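You operate a simulated robot arm through the tools that you are given. There is no shell and no other tool. Be economical: measure what you need, move in short steps, check, and stop when the job is done.

You are at the controls of a simulated robot arm. One attempt, no reset.

Task
Soak the brown soak cartridge till the soak screen reads done.
Fine: stand it in the bath well, press the largest pod, then the smallest; drain it on the bath rack.

Only the result counts: the job must be done as asked and must still hold three seconds after the hand-in. Knocking over, shifting, dropping, spilling or breaking anything else fails it.

Robot
A 6-joint arm with a two-finger parallel gripper, fixed in place. Base frame: the origin is at the foot of the arm, x ahead of it, y to its left, z up; the work surface is at about z = 790. Units: mm, rad, N and s.
With the tool pointing down near the work surface it reaches from about 180 to 760 mm from the base axis. Its first joint turns from -2.897 to 2.897 rad. Payload 3.91 kg.
Tool frame: the origin (TCP) lies between the finger pads and is the grasp point; the fingertips stand 30 mm ahead of it; z points along the fingers, y is the line along which they close. The gripper opens to 110 mm. The fingers are 20 mm wide and 10 mm thick; the gripper's body (48 by 112 mm) begins 55 mm behind the TCP.
Orientation is that of the tool frame in the base frame, as a unit quaternion [w, x, y, z]. With the fingers straight down and closing along the base's y, the tool's x points along the base's -x, its y along +y and its z along -z.

Tools
- The arm moves only by the tool move_arm. Its argument "deltas" is a list of rows, each an object (a shift or turn left out is 0, a gripper value left out holds the last) with "xyz": the shift along the base's x, y, z in cm, a list of three; "dr": the turn, a rotation vector about the base's x, y, z in degrees, a list of three; "jaw": the opening, from 0 (shut) to 1 (fully open). In form: [{"xyz": [x, y, z], "dr": [rx, ry, rz], "jaw": jaw}, ...]. A call has 1 to 20 rows; each row is the pose to reach, as a shift and turn from the pose commanded when the call began. Rows are played at 5 a second. More than 50 mm and 0.15 rad between two rows, or a gripper value outside its range, and nothing of the call is played. Where a pose cannot be reached the arm comes as near as it can. A force on the tool above 60 N (or 10 N above the force at the start of the call, whichever is more), or a blocked arm, ends the call early, and 0.2 s more pass. The fingers move at their own pace (about 45 mm/s each) and stop on an object; they squeeze with about 23 N. The grip force told is the motor's: it shows also when the fingers shut on nothing. Time passes only in rows, and 0.2 s behind the last, so rows that repeat a pose let the fingers close. The reply holds the time, the measured pose of the TCP, the force on the tool along the base axes, the opening and the grip force, in the units named above and with some noise.
- Cameras (640 x 400 px; columns grow to the right, rows downward): "scene" is fixed at [220.4, -500, 1364.2]; the picture's right is [0.98, -0.18, 0.00], its down [-0.10, -0.54, -0.83] and it looks along [0.15, 0.82, -0.55] (base axes); focal length 355 px, centre (320, 200). "wrist" rides on the gripper at [71, 22, -107] in the tool frame; the picture's right is [-0.29, 0.96, 0.00], its down [-0.76, -0.23, -0.61] and it looks along [-0.58, -0.18, 0.79] (tool axes); focal length 243 px, centre (320, 200). There is no depth. A picture from a camera that has moved, and an enlarged one, comes with that camera's place and axes in the base frame and with its lens.
- get_image(camera): a new picture of that camera. No time passes.
- lift_body(by): slides the trunk up (or, below 0, down) by that many mm; the arm rides with it, the base frame stays. It gives what a move gives, with no picture.
- zoom(camera, box): a new picture of the part [left, top, right, bottom] of that camera's present view, enlarged. No time passes.
- close_job(): hands the job in; it is judged then, once.

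Go step by step. Nothing tells you positions but the pictures and the camera data: compare them with the known pose of the tool, close in by small moves and look again before you grip or let go. The budget is 120 turns and 76 pictures, counting those below and the enlarged ones. Unless the task says otherwise, let go and move clear before handing in, and close with one line.

The tools are called after "Emit:" by a JSON object that holds its "fn" and its "kwargs". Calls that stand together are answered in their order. move_arm: Moves the arm, as the interface text tells. Its arguments: {"type":"object","properties":{"deltas":{"type":"array"}},"required":["deltas"]} The other tools are called the same way: lift_body (by) slides the trunk up or down; get_image (camera) takes a picture; zoom (camera, box) takes an enlarged picture of a part of a camera's view; close_job () hands the job in.

At the start:

```text
time: 0.0
position: [379.6, 276.8, 1076.8]
ee_rot: [0.0, 0.0, 1.0, 0.0]
contact_force: [1.2, 0.3, -0.1]
grip_width: 110.0
finger_force: 0.0
trunk travel left (down, up): [-500.0, 90.0]
```

scene: 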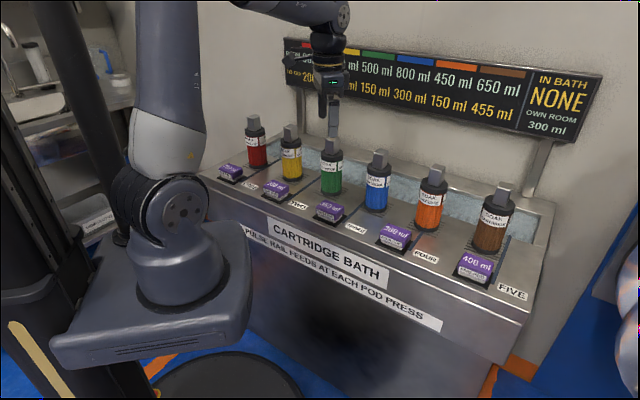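
wrist: 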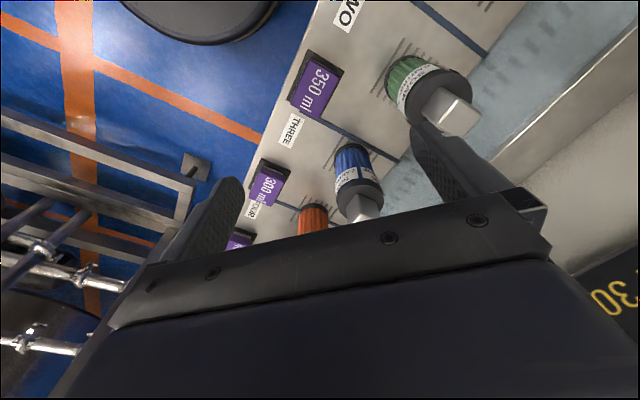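

I see a bath with six cartridges, pods with volumes along the front, and a screen at the back. I'll enlarge the board and the pods first.

Emit:
{"fn": "zoom", "kwargs": {"camera": "scene", "box": [280, 30, 610, 150]}}

Emit:
{"fn": "zoom", "kwargs": {"camera": "scene", "box": [200, 110, 380, 240]}}

Emit:
{"fn": "zoom", "kwargs": {"camera": "scene", "box": [360, 140, 560, 310]}}

```text
1.94 times, centred on (445, 90) of scene
camera zoom: at [220.4, -500.0, 1364.2], right [0.98, -0.18, 0.0], down [-0.1, -0.54, -0.83], along [0.15, 0.82, -0.55], focal length 689 px, centre (78, 413)
```

zoom: 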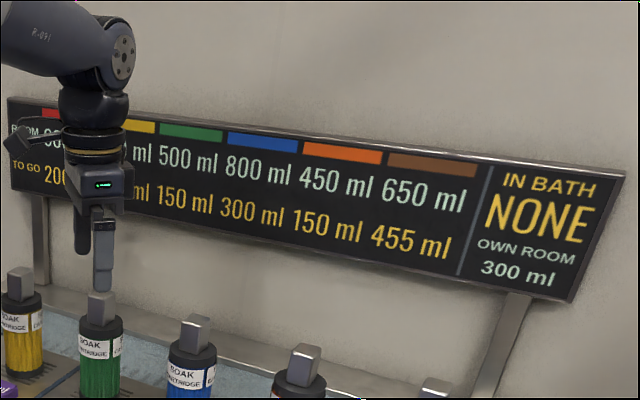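

```text
3.08 times, centred on (290, 175) of scene
camera zoom: at [220.4, -500.0, 1364.2], right [0.98, -0.18, 0.0], down [-0.1, -0.54, -0.83], along [0.15, 0.82, -0.55], focal length 1093 px, centre (412, 277)
```

zoom: 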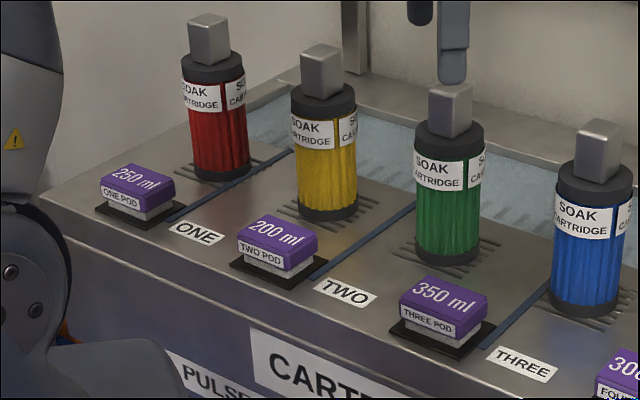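

```text
2.35 times, centred on (460, 225) of scene
camera zoom: at [220.4, -500.0, 1364.2], right [0.98, -0.18, 0.0], down [-0.1, -0.54, -0.83], along [0.15, 0.82, -0.55], focal length 836 px, centre (-9, 141)
```

zoom: 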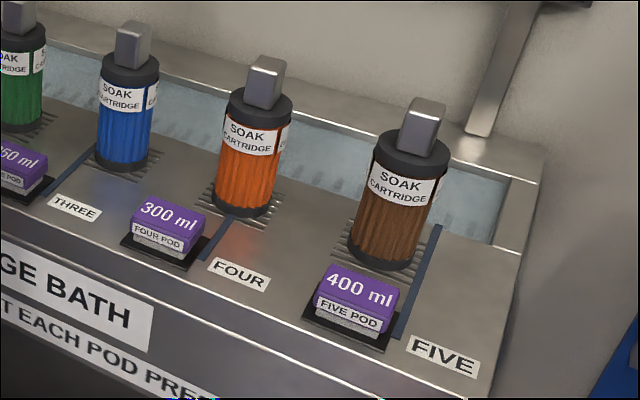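

The pods and cartridges run diagonally, along roughly (0.7, -0.7), with pod tops at about z = 825. I'll turn the tool 45° to square with the bath, move toward the brown end and look.

Emit:
{"fn": "move_arm", "kwargs": {"deltas": [{"xyz": [3, -1.2, 0], "dr": [0, 0, 7.5]}, {"xyz": [6, -2.4, 0], "dr": [0, 0, 15]}, {"xyz": [9, -3.6, 0], "dr": [0, 0, 22.5]}, {"xyz": [12, -4.8, 0], "dr": [0, 0, 30]}, {"xyz": [15, -6, 0], "dr": [0, 0, 37.5]}, {"xyz": [18, -7.2, 0], "dr": [0, 0, 45]}, {"xyz": [18, -7.2, 0], "dr": [0, 0, 45]}]}}

Emit:
{"fn": "get_image", "kwargs": {"camera": "wrist"}}

Emit:
{"fn": "get_image", "kwargs": {"camera": "scene"}}

```text
time: 1.6
position: [561.2, 204.6, 1078.8]
ee_rot: [0.0, -0.384, 0.923, 0.0]
contact_force: [0.3, 0.1, 0.0]
grip_width: 110.2
finger_force: 0.1
trunk travel left (down, up): [-500.0, 90.0]
```

```text
70 pictures are left
camera wrist: at [494.7, 167.6, 1186.2], right [-0.47, 0.88, 0.0], down [0.7, 0.38, 0.61], along [0.54, 0.29, -0.79], focal length 243 px, centre (320, 200)
```

wrist: 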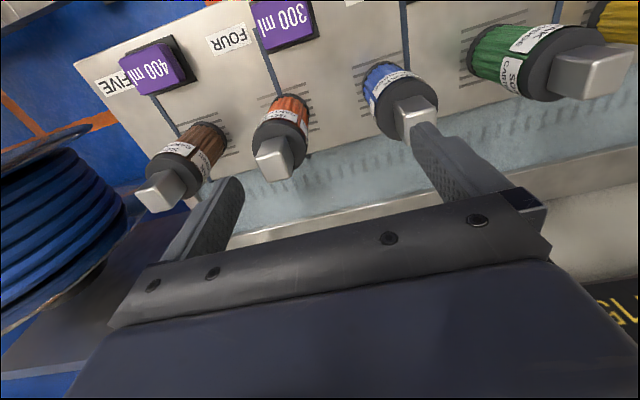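

```text
69 pictures are left
```

scene: 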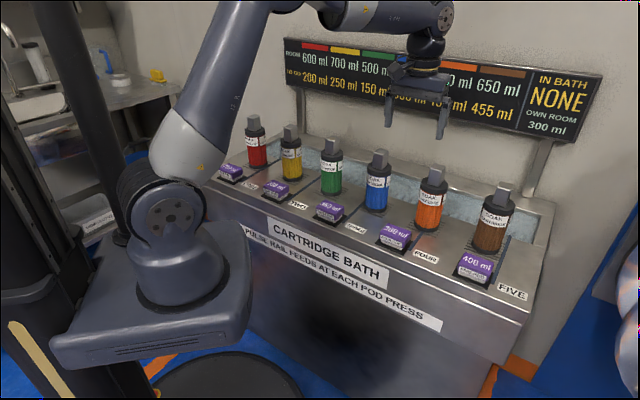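

The arm is clear, and the well is a continuous trough behind the cartridges. I'll zoom in on it.

Emit:
{"fn": "zoom", "kwargs": {"camera": "wrist", "box": [90, 40, 330, 250]}}

Emit:
{"fn": "zoom", "kwargs": {"camera": "scene", "box": [380, 150, 570, 310]}}

Emit:
{"fn": "zoom", "kwargs": {"camera": "scene", "box": [280, 120, 480, 240]}}

```text
1.90 times, centred on (210, 145) of wrist
camera zoom: at [494.7, 167.6, 1186.2], right [-0.47, 0.88, 0.0], down [0.7, 0.38, 0.61], along [0.54, 0.29, -0.79], focal length 462 px, centre (530, 305)
```

zoom: 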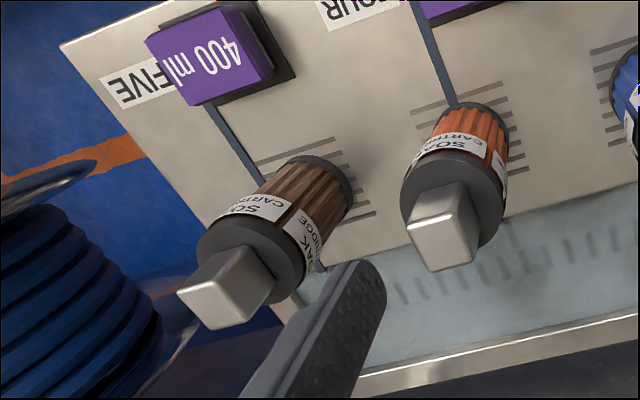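

```text
2.50 times, centred on (475, 230) of scene
camera zoom: at [220.4, -500.0, 1364.2], right [0.98, -0.18, 0.0], down [-0.1, -0.54, -0.83], along [0.15, 0.82, -0.55], focal length 888 px, centre (-68, 125)
```

zoom: 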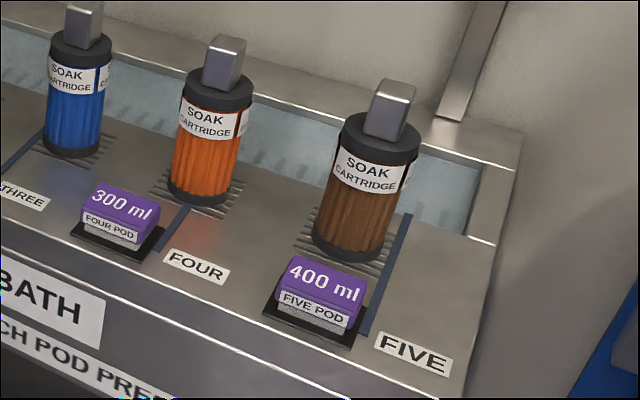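

```text
3.20 times, centred on (380, 180) of scene
camera zoom: at [220.4, -500.0, 1364.2], right [0.98, -0.18, 0.0], down [-0.1, -0.54, -0.83], along [0.15, 0.82, -0.55], focal length 1136 px, centre (128, 264)
```

zoom: 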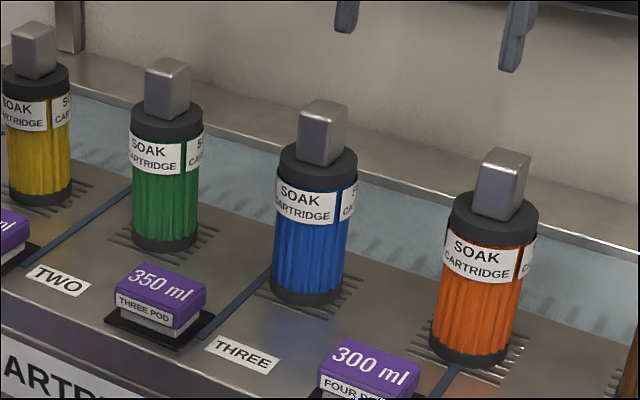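

The brown knob top triangulates to about (737, 81, 961), and the well is a trough 655–820 mm out along the diagonal. I'll move over the middle of the well to check its depth and whether it is divided.

Emit:
{"fn": "move_arm", "kwargs": {"deltas": [{"xyz": [-1.5, 3.5, 0]}, {"xyz": [-2.5, 7, 0]}, {"xyz": [-3, 11, 0]}, {"xyz": [-3, 11, 0]}]}}

Emit:
{"fn": "get_image", "kwargs": {"camera": "wrist"}}

```text
time: 2.6
position: [530.5, 314.2, 1076.6]
ee_rot: [0.0, -0.383, 0.924, 0.001]
contact_force: [0.0, -0.4, 0.2]
grip_width: 110.1
finger_force: 0.1
trunk travel left (down, up): [-500.0, 90.0]
```

```text
65 pictures are left
camera wrist: at [463.9, 277.7, 1185.5], right [-0.47, 0.88, 0.0], down [0.7, 0.37, 0.61], along [0.54, 0.29, -0.79], focal length 243 px, centre (320, 200)
```

wrist: 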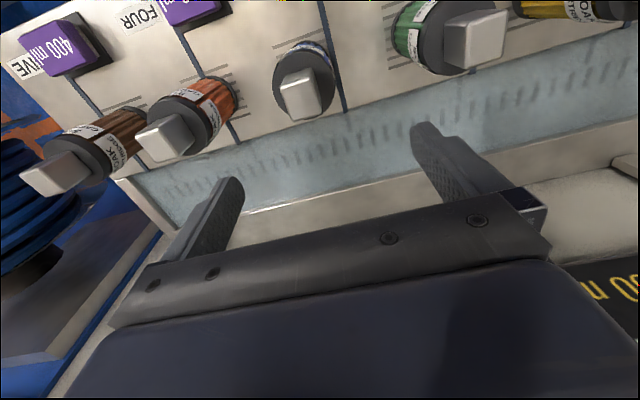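

Emit:
{"fn": "zoom", "kwargs": {"camera": "wrist", "box": [220, 40, 460, 220]}}

```text
2.22 times, centred on (340, 130) of wrist
camera zoom: at [463.9, 277.7, 1185.5], right [-0.47, 0.88, 0.0], down [0.7, 0.37, 0.61], along [0.54, 0.29, -0.79], focal length 539 px, centre (276, 356)
```

zoom: 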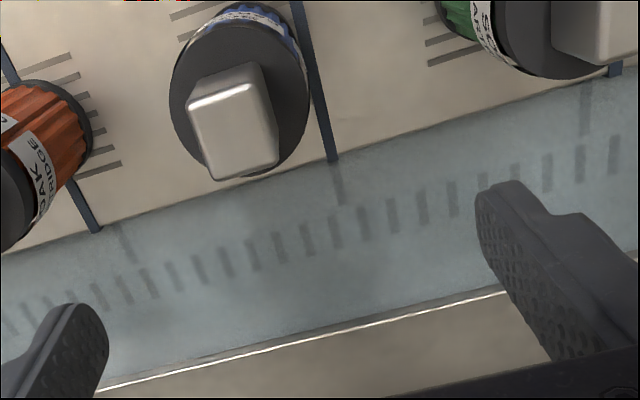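

Emit:
{"fn": "zoom", "kwargs": {"camera": "scene", "box": [380, 150, 430, 182]}}

Emit:
{"fn": "zoom", "kwargs": {"camera": "scene", "box": [440, 160, 560, 240]}}

```text
12.50 times, centred on (405, 166) of scene
camera zoom: at [220.4, -500.0, 1364.2], right [0.98, -0.18, 0.0], down [-0.1, -0.54, -0.83], along [0.15, 0.82, -0.55], focal length 4439 px, centre (-742, 625)
```

zoom: 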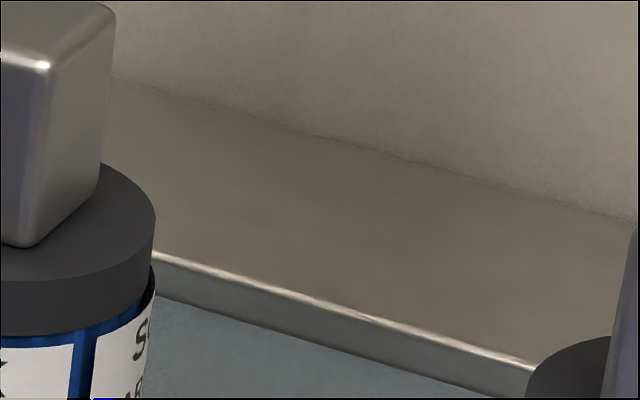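

```text
5.00 times, centred on (500, 200) of scene
camera zoom: at [220.4, -500.0, 1364.2], right [0.98, -0.18, 0.0], down [-0.1, -0.54, -0.83], along [0.15, 0.82, -0.55], focal length 1776 px, centre (-580, 200)
```

zoom: 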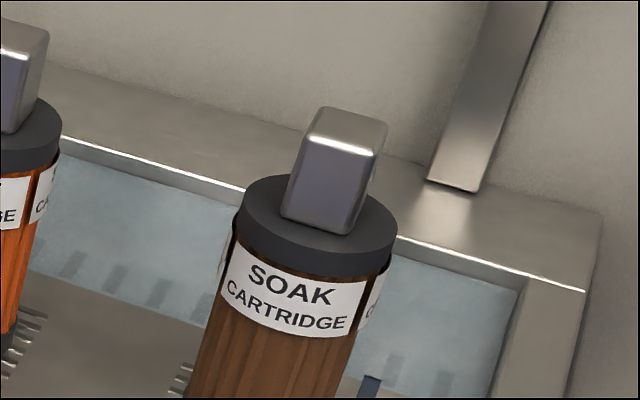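

The well floor is at about z = 747, with its centre about 728 mm out along the diagonal and no dividers. Now I'll go above the brown cartridge.

Emit:
{"fn": "move_arm", "kwargs": {"deltas": [{"xyz": [3, -3.4, 0]}, {"xyz": [6, -6.7, 0]}, {"xyz": [9, -10, 0]}, {"xyz": [12, -13.4, 0]}, {"xyz": [15, -16.7, 0]}, {"xyz": [18, -20, 0]}, {"xyz": [20.7, -23.3, 0]}, {"xyz": [20.7, -23.3, 0]}]}}

Emit:
{"fn": "get_image", "kwargs": {"camera": "wrist"}}

Emit:
{"fn": "get_image", "kwargs": {"camera": "scene"}}

```text
time: 4.4
position: [716.8, 92.2, 1075.7]
ee_rot: [0.0, -0.383, 0.924, 0.0]
contact_force: [0.6, -0.3, -0.2]
grip_width: 110.1
finger_force: 0.1
out of reach, approached as far as the arm can: row 7, 8
trunk travel left (down, up): [-500.0, 90.0]
```

```text
61 pictures are left
camera wrist: at [650.8, 55.9, 1182.6], right [-0.47, 0.88, 0.0], down [0.7, 0.37, 0.61], along [0.54, 0.29, -0.79], focal length 243 px, centre (320, 200)
```

wrist: 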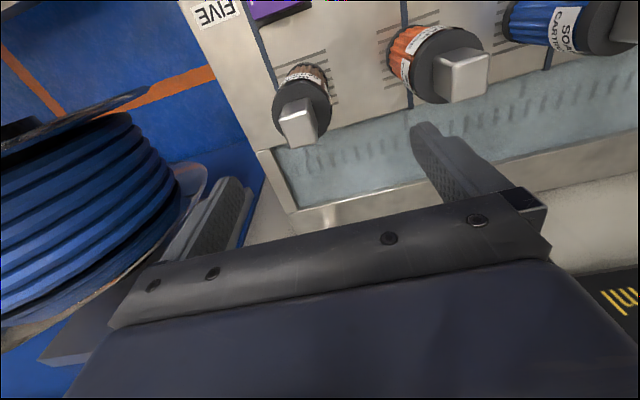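

```text
60 pictures are left
```

scene: 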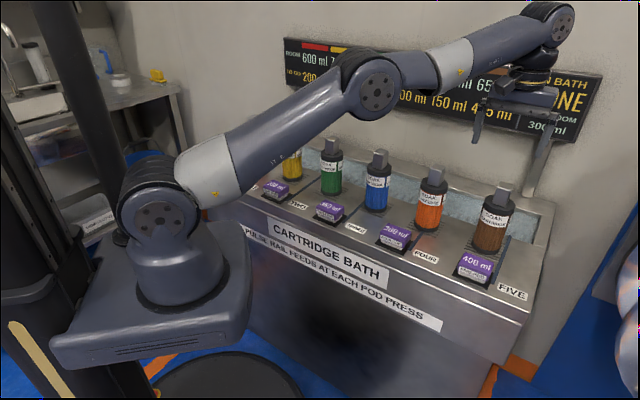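

Just short of reach at this height, so I'll raise the trunk by its remaining 90 mm to gain reach.

Emit:
{"fn": "lift_body", "kwargs": {"by": 90}}

Emit:
{"fn": "zoom", "kwargs": {"camera": "wrist", "box": [240, 40, 400, 160]}}

```text
time: 5.7
position: [717.7, 92.1, 1164.7]
ee_rot: [0.002, -0.383, 0.924, 0.0]
contact_force: [-0.5, -0.3, 1.0]
grip_width: 110.2
finger_force: 0.1
trunk travel left (down, up): [-590.0, 0.0]
```

```text
3.33 times, centred on (320, 100) of wrist
camera zoom: at [651.0, 56.2, 1272.5], right [-0.47, 0.88, 0.0], down [0.7, 0.37, 0.61], along [0.54, 0.29, -0.79], focal length 809 px, centre (320, 533)
```

zoom: 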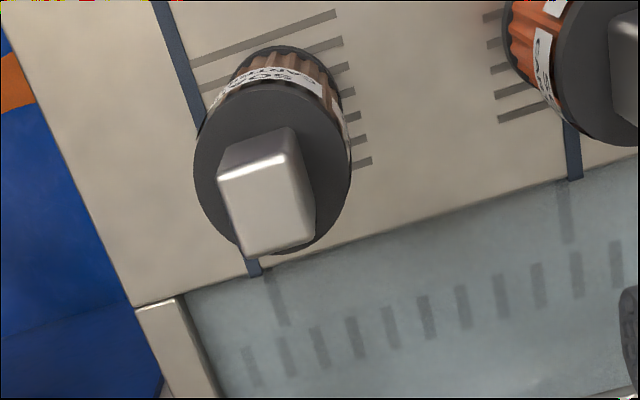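

Knob top confirmed at about (738, 81, 961) and square to the tool. I'll lower a little first to see where the commanded pose stands after the clipping.

Emit:
{"fn": "move_arm", "kwargs": {"deltas": [{"xyz": [0, 0, -3]}, {"xyz": [0, 0, -6]}, {"xyz": [0, 0, -9]}, {"xyz": [0, 0, -9]}]}}

```text
time: 6.7
position: [716.2, 91.3, 1073.8]
ee_rot: [0.001, -0.382, 0.924, -0.001]
contact_force: [-0.4, -0.1, 0.3]
grip_width: 110.2
finger_force: 0.0
trunk travel left (down, up): [-590.0, 0.0]
```

Emit:
{"fn": "move_arm", "kwargs": {"deltas": [{"xyz": [2.15, -1.05, 0]}, {"xyz": [2.15, -1.05, -3]}, {"xyz": [2.15, -1.05, -6]}, {"xyz": [2.15, -1.05, -6]}]}}

Emit:
{"fn": "get_image", "kwargs": {"camera": "wrist"}}

Emit:
{"fn": "get_image", "kwargs": {"camera": "scene"}}

```text
time: 7.7
position: [738.4, 83.2, 1014.7]
ee_rot: [0.0, -0.382, 0.924, -0.001]
contact_force: [-0.1, -1.0, -0.9]
grip_width: 110.3
finger_force: 0.0
trunk travel left (down, up): [-590.0, 0.0]
```

```text
58 pictures are left
camera wrist: at [671.6, 45.9, 1122.3], right [-0.47, 0.88, 0.0], down [0.7, 0.37, 0.61], along [0.54, 0.29, -0.79], focal length 243 px, centre (320, 200)
```

wrist: 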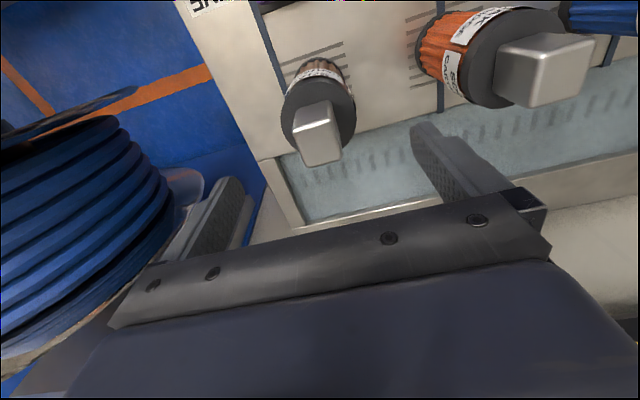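

```text
57 pictures are left
```

scene: 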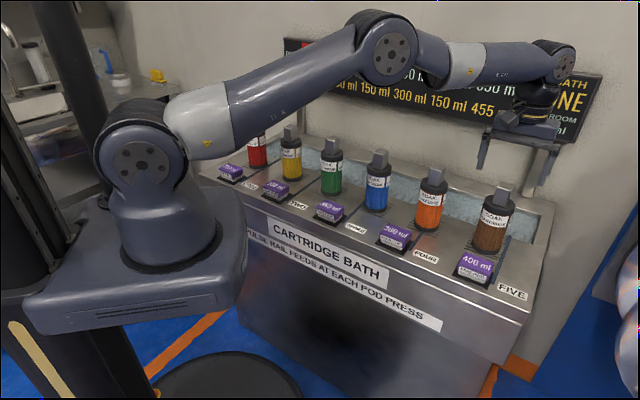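

Aligned with the knob to within a couple of millimetres. I'll go down to z = 953 with the fingers open, then close gently.

Emit:
{"fn": "move_arm", "kwargs": {"deltas": [{"xyz": [0.1, -0.1, -2]}, {"xyz": [0.1, -0.1, -4]}, {"xyz": [0.1, -0.1, -5.2]}, {"xyz": [0.1, -0.1, -6]}, {"xyz": [0.1, -0.1, -6]}]}}

Emit:
{"fn": "zoom", "kwargs": {"camera": "scene", "box": [420, 110, 580, 270]}}

Emit:
{"fn": "get_image", "kwargs": {"camera": "wrist"}}

```text
time: 8.8
position: [739.1, 81.4, 955.1]
ee_rot: [0.001, -0.383, 0.924, -0.001]
contact_force: [0.7, 0.8, 0.1]
grip_width: 110.1
finger_force: 0.1
trunk travel left (down, up): [-590.0, 0.0]
```

```text
2.50 times, centred on (500, 190) of scene
camera zoom: at [220.4, -500.0, 1364.2], right [0.98, -0.18, 0.0], down [-0.1, -0.54, -0.83], along [0.15, 0.82, -0.55], focal length 888 px, centre (-130, 225)
```

zoom: 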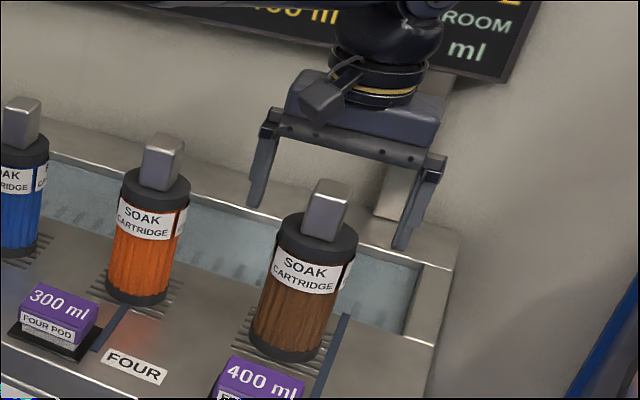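

```text
55 pictures are left
camera wrist: at [672.7, 44.6, 1062.5], right [-0.47, 0.88, 0.0], down [0.7, 0.37, 0.61], along [0.54, 0.29, -0.79], focal length 243 px, centre (320, 200)
```

wrist: 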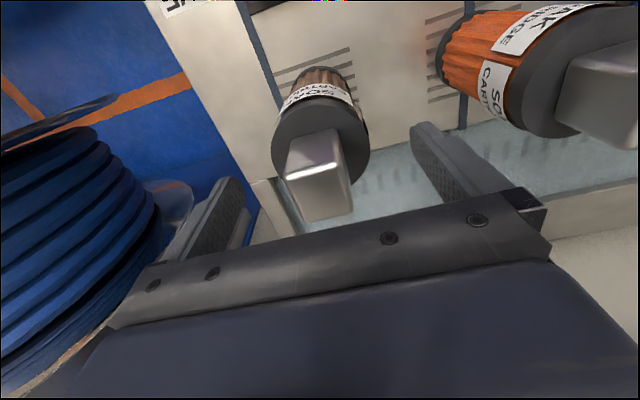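

The fingers straddle the knob, with the tips just above the cap. Closing now.

Emit:
{"fn": "move_arm", "kwargs": {"deltas": [{"jaw": 0.6}, {"jaw": 0.4}, {"jaw": 0.2}, {"jaw": 0.1}, {"jaw": 0}, {"jaw": 0}, {"jaw": 0}]}}

Emit:
{"fn": "zoom", "kwargs": {"camera": "scene", "box": [420, 110, 580, 270]}}

```text
time: 10.4
position: [739.5, 80.9, 954.3]
ee_rot: [0.001, -0.383, 0.924, 0.0]
contact_force: [-1.7, 1.7, -0.4]
grip_width: 29.7
finger_force: 23.8
trunk travel left (down, up): [-590.0, 0.0]
```

```text
2.50 times, centred on (500, 190) of scene
camera zoom: at [220.4, -500.0, 1364.2], right [0.98, -0.18, 0.0], down [-0.1, -0.54, -0.83], along [0.15, 0.82, -0.55], focal length 888 px, centre (-130, 225)
```

zoom: 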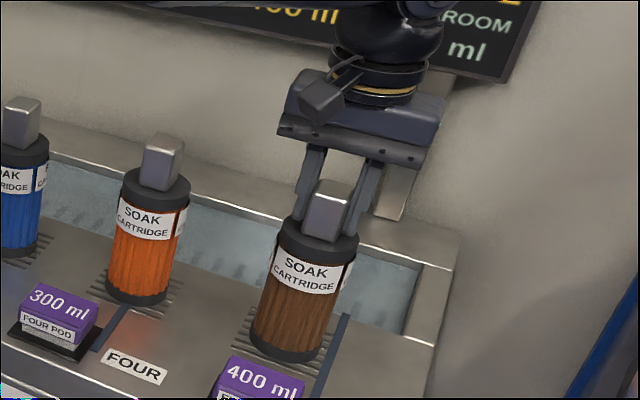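

Emit:
{"fn": "move_arm", "kwargs": {"deltas": [{"xyz": [0, 0, 1.5]}, {"xyz": [0, 0, 3.5]}, {"xyz": [0, 0, 6]}, {"xyz": [-1.5, 0, 9]}, {"xyz": [-3, 0, 12]}, {"xyz": [-4.5, 0, 15]}, {"xyz": [-6, 0, 18]}, {"xyz": [-6, 0, 19.5]}, {"xyz": [-6, 0, 19.5]}]}}

Emit:
{"fn": "get_image", "kwargs": {"camera": "scene"}}

```text
time: 12.4
position: [682.0, 81.8, 1150.7]
ee_rot: [0.001, -0.383, 0.924, -0.001]
contact_force: [1.0, 0.0, -3.5]
grip_width: 29.9
finger_force: 22.4
trunk travel left (down, up): [-590.0, 0.0]
```

```text
53 pictures are left
```

scene: 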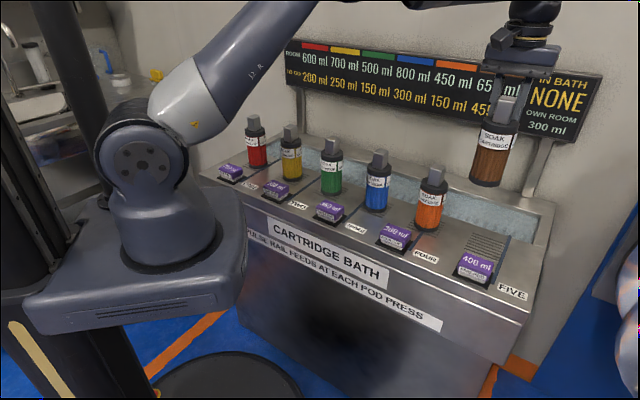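

The brown cartridge is held, with its bottom clear at about z = 994. I'll carry it over the other cartridges towards the well's middle, between green and blue.

Emit:
{"fn": "move_arm", "kwargs": {"deltas": [{"xyz": [-1, 3.6, 0.5]}, {"xyz": [-2, 7.2, 0.5]}, {"xyz": [-3, 10.7, 0.5]}, {"xyz": [-4, 14.3, 0.5]}, {"xyz": [-5, 17.9, 0.5]}, {"xyz": [-6, 21.5, 0.5]}, {"xyz": [-7.1, 25.1, 0.3]}, {"xyz": [-8.1, 28.6, 0]}, {"xyz": [-8.6, 31, 0]}, {"xyz": [-8.6, 31, 0]}]}}

Emit:
{"fn": "get_image", "kwargs": {"camera": "scene"}}

```text
time: 14.7
position: [595.0, 392.4, 1150.3]
ee_rot: [0.001, -0.383, 0.924, 0.0]
contact_force: [0.3, 0.5, -2.4]
grip_width: 29.6
finger_force: 22.9
trunk travel left (down, up): [-590.0, 0.0]
```

```text
52 pictures are left
```

scene: 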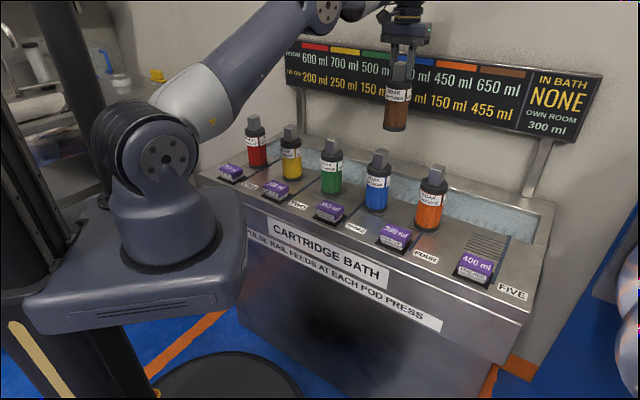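

Emit:
{"fn": "move_arm", "kwargs": {"deltas": [{"xyz": [0, 1, -3]}, {"xyz": [-0.4, 2.5, -6]}, {"xyz": [-1, 4, -9]}, {"xyz": [-1.1, 5, -12]}, {"xyz": [-1.1, 5, -15]}, {"xyz": [-1.1, 5, -18]}, {"xyz": [-1.1, 5, -20]}, {"xyz": [-1.1, 5, -20]}]}}

Emit:
{"fn": "get_image", "kwargs": {"camera": "wrist"}}

Emit:
{"fn": "zoom", "kwargs": {"camera": "scene", "box": [300, 60, 460, 220]}}

```text
time: 16.4
position: [584.8, 440.9, 950.1]
ee_rot: [0.001, -0.383, 0.924, 0.0]
contact_force: [0.2, 0.9, -3.5]
grip_width: 29.7
finger_force: 23.5
trunk travel left (down, up): [-590.0, 0.0]
```

```text
51 pictures are left
camera wrist: at [517.5, 404.3, 1058.7], right [-0.47, 0.88, 0.0], down [0.7, 0.37, 0.61], along [0.54, 0.29, -0.79], focal length 243 px, centre (320, 200)
```

wrist: 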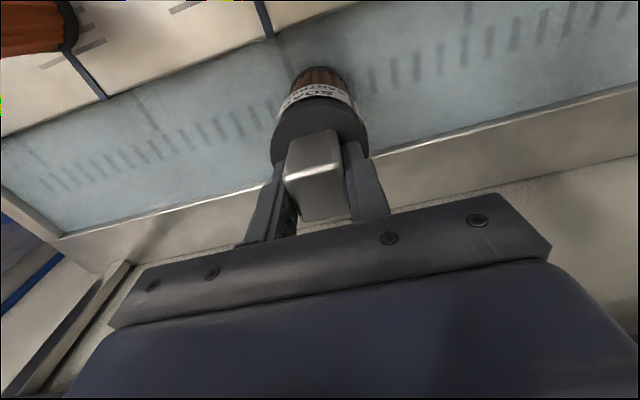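

```text
2.50 times, centred on (380, 140) of scene
camera zoom: at [220.4, -500.0, 1364.2], right [0.98, -0.18, 0.0], down [-0.1, -0.54, -0.83], along [0.15, 0.82, -0.55], focal length 888 px, centre (170, 350)
```

zoom: 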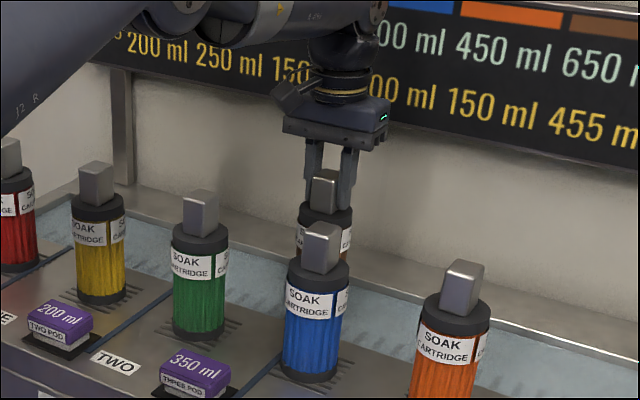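

It is over the well and clear of the front lip and the rear wall. I'll lower the last part in small steps, watching the force.

Emit:
{"fn": "move_arm", "kwargs": {"deltas": [{"xyz": [0, 0, -1.5]}, {"xyz": [0, 0, -3]}, {"xyz": [0, 0, -3.8]}, {"xyz": [0, 0, -3.8]}]}}

Emit:
{"fn": "get_image", "kwargs": {"camera": "wrist"}}

```text
time: 17.4
position: [582.9, 438.2, 914.5]
ee_rot: [0.004, -0.383, 0.924, 0.0]
contact_force: [1.7, -1.2, 14.6]
grip_width: 30.1
finger_force: 23.0
trunk travel left (down, up): [-590.0, 0.0]
```

```text
49 pictures are left
camera wrist: at [516.4, 403.3, 1022.3], right [-0.47, 0.88, 0.0], down [0.7, 0.37, 0.61], along [0.54, 0.29, -0.79], focal length 243 px, centre (320, 200)
```

wrist: 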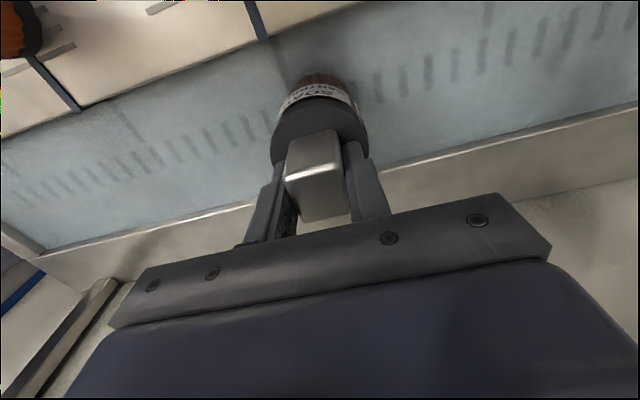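

The cartridge is standing on the well floor (contact force about 15 N). I'll relax the push and check the screen before letting go.

Emit:
{"fn": "move_arm", "kwargs": {"deltas": [{"xyz": [0, 0, 0.2]}, {"xyz": [0, 0, 0.2]}]}}

Emit:
{"fn": "get_image", "kwargs": {"camera": "scene"}}

```text
time: 18.1
position: [583.2, 440.0, 914.4]
ee_rot: [0.002, -0.383, 0.924, -0.001]
contact_force: [3.6, -1.0, 7.9]
grip_width: 30.0
finger_force: 23.2
trunk travel left (down, up): [-590.0, 0.0]
```

```text
48 pictures are left
```

scene: 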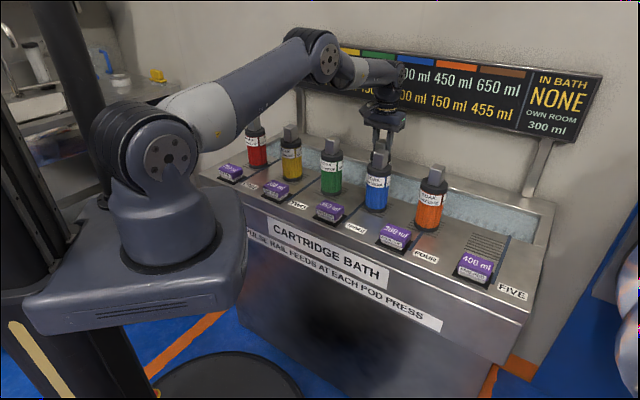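

The screen still reads NONE, which may change once released. I'll open the fingers and look again.

Emit:
{"fn": "move_arm", "kwargs": {"deltas": [{"jaw": 0.35}, {"jaw": 0.5}, {"jaw": 0.6}, {"jaw": 0.6}, {"jaw": 0.6}]}}

Emit:
{"fn": "get_image", "kwargs": {"camera": "scene"}}

Emit:
{"fn": "get_image", "kwargs": {"camera": "wrist"}}

```text
time: 19.2
position: [582.2, 440.4, 913.8]
ee_rot: [0.001, -0.383, 0.924, 0.0]
contact_force: [0.4, 0.0, 0.7]
grip_width: 66.1
finger_force: 0.0
trunk travel left (down, up): [-590.0, 0.0]
```

```text
47 pictures are left
```

scene: 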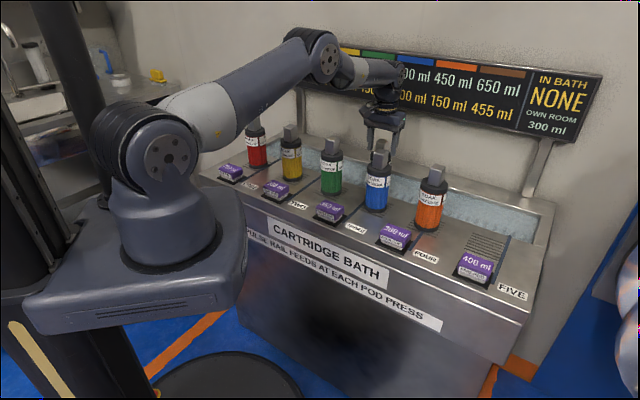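

```text
46 pictures are left
camera wrist: at [516.2, 404.0, 1022.1], right [-0.47, 0.88, 0.0], down [0.7, 0.37, 0.61], along [0.54, 0.29, -0.79], focal length 243 px, centre (320, 200)
```

wrist: 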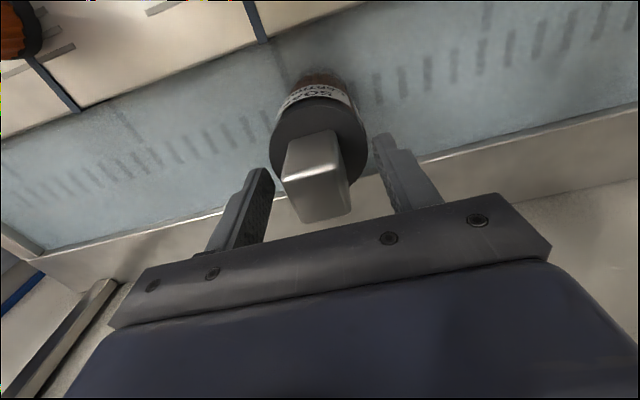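

Released and standing, with the screen unchanged so far. I'll lift straight up, clear it, and re-read the screen, because pressing before the bath registers the cartridge could overflow it.

Emit:
{"fn": "move_arm", "kwargs": {"deltas": [{"xyz": [0, 0, 2.5], "jaw": 0.8}, {"xyz": [0, 0, 6]}, {"xyz": [0, 0, 10]}, {"xyz": [-2, -2, 14]}, {"xyz": [-5, -5, 16]}, {"xyz": [-8, -8, 16]}, {"xyz": [-8, -8, 16]}]}}

Emit:
{"fn": "zoom", "kwargs": {"camera": "scene", "box": [280, 30, 610, 230]}}

Emit:
{"fn": "get_image", "kwargs": {"camera": "wrist"}}

```text
time: 20.9
position: [501.2, 361.9, 1074.9]
ee_rot: [0.003, -0.383, 0.924, 0.0]
contact_force: [-0.1, -1.1, -0.2]
grip_width: 88.1
finger_force: 0.2
trunk travel left (down, up): [-590.0, 0.0]
```

```text
1.94 times, centred on (445, 130) of scene
camera zoom: at [220.4, -500.0, 1364.2], right [0.98, -0.18, 0.0], down [-0.1, -0.54, -0.83], along [0.15, 0.82, -0.55], focal length 689 px, centre (78, 336)
```

zoom: 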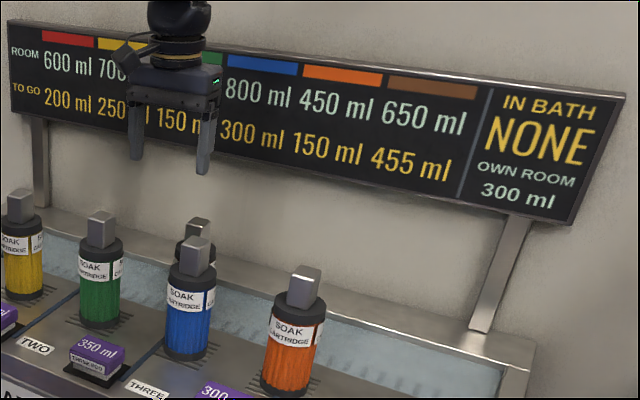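

```text
44 pictures are left
camera wrist: at [434.1, 324.6, 1181.6], right [-0.47, 0.88, 0.0], down [0.7, 0.37, 0.61], along [0.54, 0.29, -0.79], focal length 243 px, centre (320, 200)
```

wrist: 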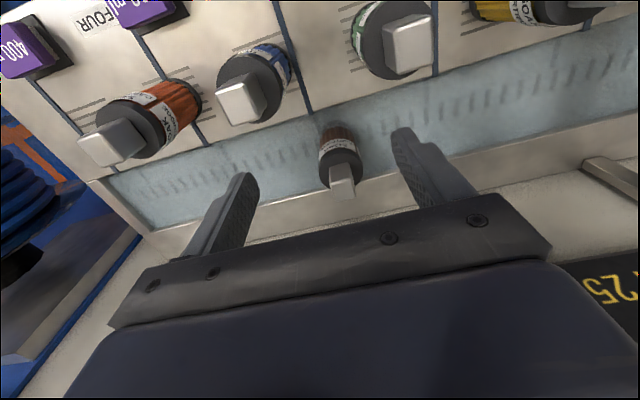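

The screen still shows NONE. I'll wait briefly, check the cartridge's stance, and look along the rest of the well for a marked seat.

Emit:
{"fn": "move_arm", "kwargs": {"deltas": [{"xyz": [-3, 3, 0]}, {"xyz": [-6, 6, 0]}, {"xyz": [-9, 9, 0]}, {"xyz": [-12, 12, 0]}, {"xyz": [-12, 12, 0]}, {"xyz": [-12, 12, 0]}, {"xyz": [-12, 12, 0]}]}}

Emit:
{"fn": "get_image", "kwargs": {"camera": "wrist"}}

Emit:
{"fn": "zoom", "kwargs": {"camera": "scene", "box": [350, 60, 610, 220]}}

```text
time: 22.4
position: [384.0, 482.7, 1074.1]
ee_rot: [0.001, -0.383, 0.924, 0.0]
contact_force: [0.3, -0.3, 0.8]
grip_width: 88.2
finger_force: 0.0
trunk travel left (down, up): [-590.0, 0.0]
```

```text
43 pictures are left
camera wrist: at [316.3, 447.3, 1182.5], right [-0.47, 0.88, 0.0], down [0.7, 0.37, 0.61], along [0.54, 0.29, -0.79], focal length 243 px, centre (320, 200)
```

wrist: 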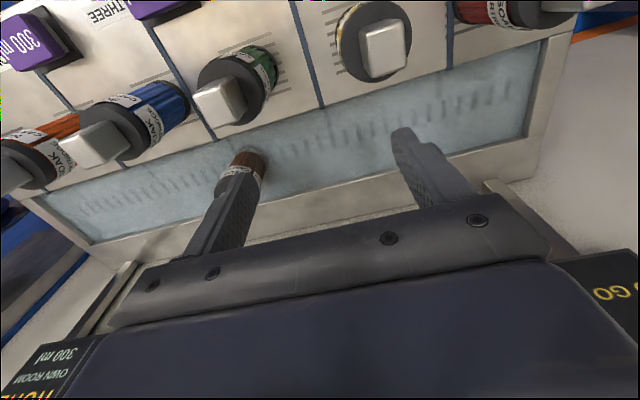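

```text
2.46 times, centred on (480, 140) of scene
camera zoom: at [220.4, -500.0, 1364.2], right [0.98, -0.18, 0.0], down [-0.1, -0.54, -0.83], along [0.15, 0.82, -0.55], focal length 874 px, centre (-74, 348)
```

zoom: 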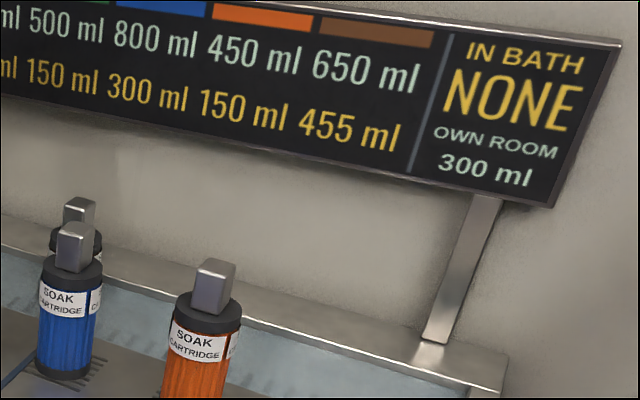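

The cartridge stands upright on the floor at the well's centre, which fits the instructions. I'll close the fingers and go above pod FIVE (400 ml, the largest), at about (653, -5).

Emit:
{"fn": "move_arm", "kwargs": {"deltas": [{"xyz": [2.1, -3.8, 0], "jaw": 0.5}, {"xyz": [4.2, -7.5, 0], "jaw": 0}, {"xyz": [6.3, -11.3, 0]}, {"xyz": [8.4, -15, 0]}, {"xyz": [10.5, -18.8, 0]}, {"xyz": [12.6, -22.6, 0]}, {"xyz": [14.6, -26.3, 0]}, {"xyz": [16.7, -30, 0]}, {"xyz": [18.8, -33.8, 0]}, {"xyz": [20.9, -37.6, 0]}, {"xyz": [23, -41.3, 0]}, {"xyz": [25, -45, 0]}, {"xyz": [26, -47.5, -3]}, {"xyz": [26, -47.5, -6]}, {"xyz": [26, -47.5, -8]}, {"xyz": [26, -47.5, -8]}]}}

Emit:
{"fn": "get_image", "kwargs": {"camera": "wrist"}}

Emit:
{"fn": "get_image", "kwargs": {"camera": "scene"}}

```text
time: 25.9
position: [643.1, 4.9, 995.0]
ee_rot: [0.002, -0.382, 0.924, 0.0]
contact_force: [0.8, -0.1, -0.5]
grip_width: 0.1
finger_force: 22.5
trunk travel left (down, up): [-590.0, 0.0]
```

```text
41 pictures are left
camera wrist: at [577.0, -30.6, 1101.9], right [-0.47, 0.88, 0.0], down [0.7, 0.37, 0.61], along [0.54, 0.29, -0.79], focal length 243 px, centre (320, 200)
```

wrist: 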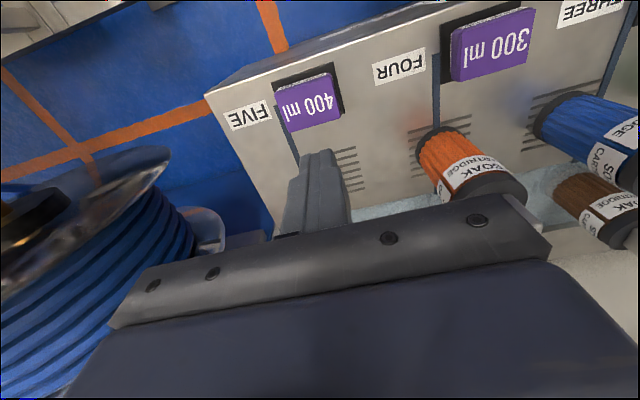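

```text
40 pictures are left
```

scene: 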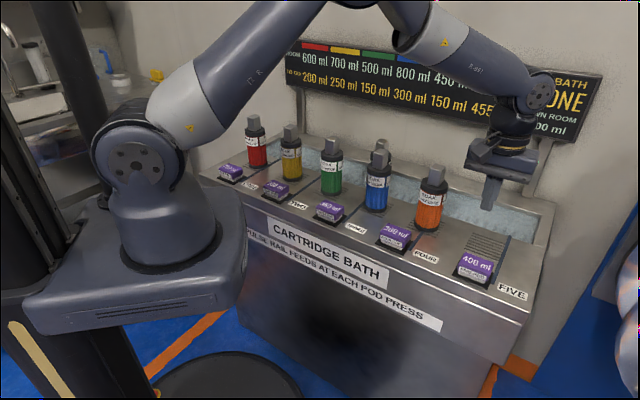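

Pod FIVE's top is at about (653, -5, 825) in both cameras. I'll move over it and come down to just above, fingertips at about z = 838.

Emit:
{"fn": "move_arm", "kwargs": {"deltas": [{"xyz": [1.0, -1.0, -3]}, {"xyz": [1.0, -1.0, -6]}, {"xyz": [1.0, -1.0, -9]}, {"xyz": [1.0, -1.0, -11.5]}, {"xyz": [1.0, -1.0, -12.7]}, {"xyz": [1.0, -1.0, -12.7]}]}}

Emit:
{"fn": "zoom", "kwargs": {"camera": "scene", "box": [400, 200, 560, 300]}}

Emit:
{"fn": "zoom", "kwargs": {"camera": "wrist", "box": [200, 60, 440, 240]}}

```text
time: 27.2
position: [653.8, -3.5, 865.3]
ee_rot: [0.001, -0.382, 0.924, 0.0]
contact_force: [-1.3, -0.5, 0.1]
grip_width: 0.1
finger_force: 23.0
trunk travel left (down, up): [-590.0, 0.0]
```

```text
4.00 times, centred on (480, 250) of scene
camera zoom: at [220.4, -500.0, 1364.2], right [0.98, -0.18, 0.0], down [-0.1, -0.54, -0.83], along [0.15, 0.82, -0.55], focal length 1421 px, centre (-320, 0)
```

zoom: 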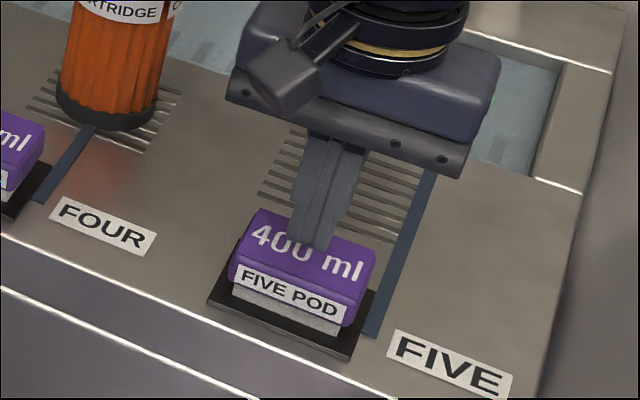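

```text
2.22 times, centred on (320, 150) of wrist
camera zoom: at [586.8, -39.9, 973.8], right [-0.47, 0.88, 0.0], down [0.7, 0.37, 0.61], along [0.54, 0.29, -0.79], focal length 539 px, centre (320, 311)
```

zoom: 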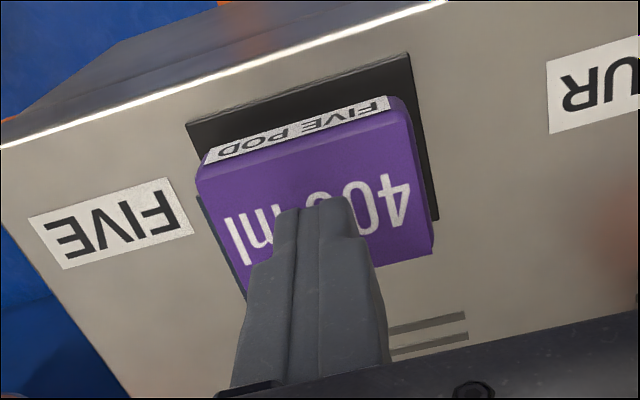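

Centred over the pod. Now a slow press.

Emit:
{"fn": "move_arm", "kwargs": {"deltas": [{"xyz": [0, 0, -0.5]}, {"xyz": [0, 0, -0.9]}, {"xyz": [0, 0, -1.2]}]}}

```text
time: 28.1
position: [653.9, -3.4, 855.2]
ee_rot: [0.002, -0.383, 0.924, -0.001]
contact_force: [0.6, 1.0, 2.7]
grip_width: 0.0
finger_force: 22.5
trunk travel left (down, up): [-590.0, 0.0]
```

Emit:
{"fn": "move_arm", "kwargs": {"deltas": [{"xyz": [0, 0, -0.2]}, {"xyz": [0, 0, -0.4]}]}}

Emit:
{"fn": "zoom", "kwargs": {"camera": "scene", "box": [380, 40, 620, 290]}}

```text
time: 28.6
position: [651.8, -4.0, 849.5]
ee_rot: [0.001, -0.383, 0.924, 0.0]
contact_force: [1.1, 0.2, 3.5]
grip_width: 0.0
finger_force: 23.3
trunk travel left (down, up): [-590.0, 0.0]
```

```text
1.60 times, centred on (500, 165) of scene
camera zoom: at [220.4, -500.0, 1364.2], right [0.98, -0.18, 0.0], down [-0.1, -0.54, -0.83], along [0.15, 0.82, -0.55], focal length 568 px, centre (32, 256)
```

zoom: 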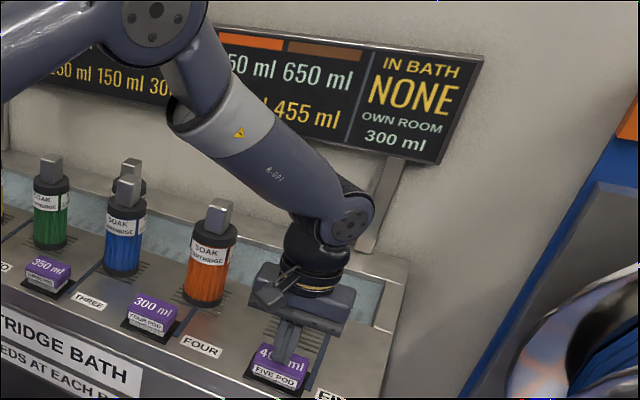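

The pod moves on a spring but hasn't registered yet, so I'll press a little deeper.

Emit:
{"fn": "move_arm", "kwargs": {"deltas": [{"xyz": [0, 0, -0.2]}, {"xyz": [0, 0, -0.4]}]}}

Emit:
{"fn": "zoom", "kwargs": {"camera": "scene", "box": [380, 40, 620, 290]}}

```text
time: 29.2
position: [652.9, -4.0, 846.9]
ee_rot: [0.001, -0.382, 0.924, 0.0]
contact_force: [2.0, -1.4, 5.5]
grip_width: 0.0
finger_force: 23.1
trunk travel left (down, up): [-590.0, 0.0]
```

```text
1.60 times, centred on (500, 165) of scene
camera zoom: at [220.4, -500.0, 1364.2], right [0.98, -0.18, 0.0], down [-0.1, -0.54, -0.83], along [0.15, 0.82, -0.55], focal length 568 px, centre (32, 256)
```

zoom: 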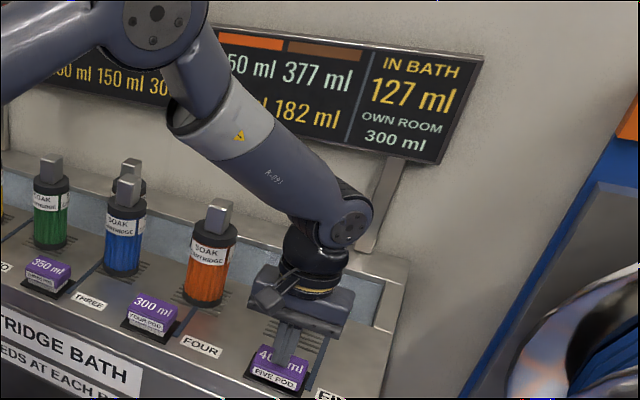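

The press registered: 400 ml was fed, with 273 ml in the brown (182 to go) and 127 ml loose in the bath. I'll release the pod and see whether it keeps soaking.

Emit:
{"fn": "move_arm", "kwargs": {"deltas": [{"xyz": [0, 0, 2]}, {"xyz": [0, 0, 5]}, {"xyz": [0, 0, 9]}, {"xyz": [0, 0, 13]}, {"xyz": [0, 0, 13]}]}}

Emit:
{"fn": "zoom", "kwargs": {"camera": "scene", "box": [380, 40, 620, 290]}}

```text
time: 30.4
position: [653.5, -3.7, 980.7]
ee_rot: [0.0, -0.384, 0.923, 0.0]
contact_force: [0.3, 0.4, -1.4]
grip_width: 0.0
finger_force: 22.7
trunk travel left (down, up): [-590.0, 0.0]
```

```text
1.60 times, centred on (500, 165) of scene
camera zoom: at [220.4, -500.0, 1364.2], right [0.98, -0.18, 0.0], down [-0.1, -0.54, -0.83], along [0.15, 0.82, -0.55], focal length 568 px, centre (32, 256)
```

zoom: 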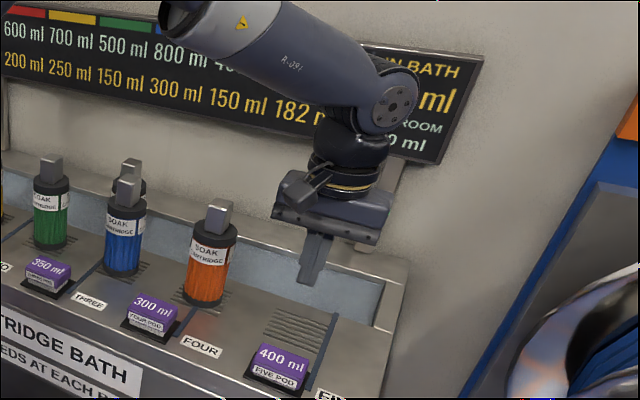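

The reading is stable at 182 ml to go, so the split is proportional and it doesn't keep soaking by itself. Next comes the smallest pod, TWO (200 ml), at about (254, 394).

Emit:
{"fn": "move_arm", "kwargs": {"deltas": [{"xyz": [-3, 3, 1]}, {"xyz": [-6, 6, 2]}, {"xyz": [-9, 9, 2]}, {"xyz": [-12, 12, 2]}, {"xyz": [-15, 15, 2]}, {"xyz": [-18, 18, 2]}, {"xyz": [-21, 21, 2]}, {"xyz": [-24, 24, 2]}, {"xyz": [-27, 27, 2]}, {"xyz": [-30, 30, 2]}, {"xyz": [-33, 33, 2]}, {"xyz": [-36, 36, 2]}, {"xyz": [-39, 39, 1]}, {"xyz": [-39.9, 39.8, 0]}, {"xyz": [-39.9, 39.8, 0]}]}}

Emit:
{"fn": "get_image", "kwargs": {"camera": "wrist"}}

Emit:
{"fn": "get_image", "kwargs": {"camera": "scene"}}

```text
time: 33.6
position: [252.7, 393.3, 976.9]
ee_rot: [0.003, -0.382, 0.924, 0.001]
contact_force: [1.0, -0.2, -0.2]
grip_width: 0.0
finger_force: 23.2
trunk travel left (down, up): [-590.0, 0.0]
```

```text
34 pictures are left
camera wrist: at [186.3, 357.5, 1084.0], right [-0.47, 0.88, 0.0], down [0.7, 0.37, 0.61], along [0.54, 0.29, -0.79], focal length 243 px, centre (320, 200)
```

wrist: 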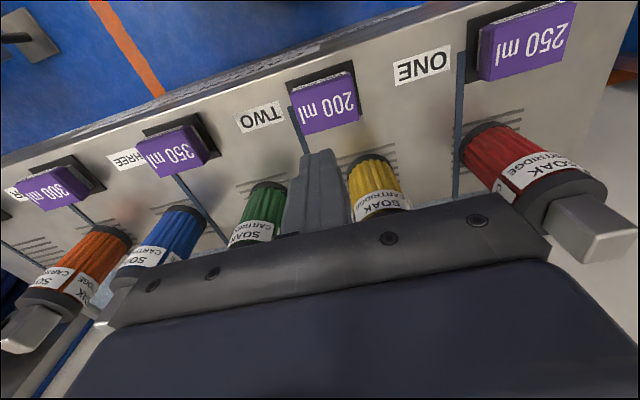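

```text
33 pictures are left
```

scene: 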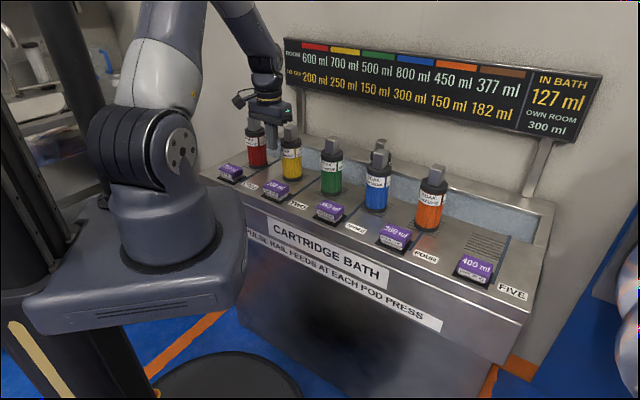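

Pod TWO is at about (251, 396). I'll descend and press it the same way.

Emit:
{"fn": "move_arm", "kwargs": {"deltas": [{"xyz": [-0.1, 0.3, -3]}, {"xyz": [-0.1, 0.3, -6]}, {"xyz": [-0.1, 0.3, -9]}, {"xyz": [-0.1, 0.3, -11]}, {"xyz": [-0.1, 0.3, -11.4]}, {"xyz": [-0.1, 0.3, -11.4]}]}}

Emit:
{"fn": "zoom", "kwargs": {"camera": "wrist", "box": [200, 60, 440, 240]}}

```text
time: 35.0
position: [252.7, 396.7, 862.1]
ee_rot: [0.001, -0.383, 0.924, 0.0]
contact_force: [-0.6, -0.1, -0.2]
grip_width: 0.0
finger_force: 23.0
trunk travel left (down, up): [-590.0, 0.0]
```

```text
2.22 times, centred on (320, 150) of wrist
camera zoom: at [186.5, 360.5, 969.7], right [-0.47, 0.88, 0.0], down [0.7, 0.37, 0.61], along [0.54, 0.29, -0.79], focal length 539 px, centre (320, 311)
```

zoom: 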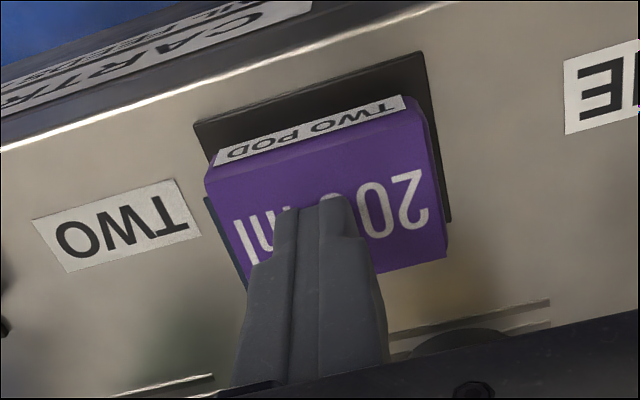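

Emit:
{"fn": "move_arm", "kwargs": {"deltas": [{"xyz": [0, 0, -0.5]}, {"xyz": [0, 0, -0.9]}, {"xyz": [0, 0, -1.2]}, {"xyz": [0, 0, -1.6]}]}}

Emit:
{"fn": "zoom", "kwargs": {"camera": "scene", "box": [280, 30, 610, 200]}}

```text
time: 36.0
position: [253.0, 396.3, 847.3]
ee_rot: [0.002, -0.383, 0.924, 0.0]
contact_force: [-2.1, 1.2, 4.0]
grip_width: 0.0
finger_force: 22.9
trunk travel left (down, up): [-590.0, 0.0]
```

```text
1.94 times, centred on (445, 115) of scene
camera zoom: at [220.4, -500.0, 1364.2], right [0.98, -0.18, 0.0], down [-0.1, -0.54, -0.83], along [0.15, 0.82, -0.55], focal length 689 px, centre (78, 365)
```

zoom: 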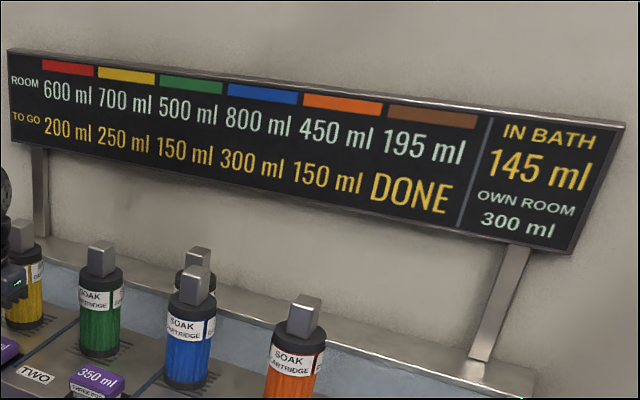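

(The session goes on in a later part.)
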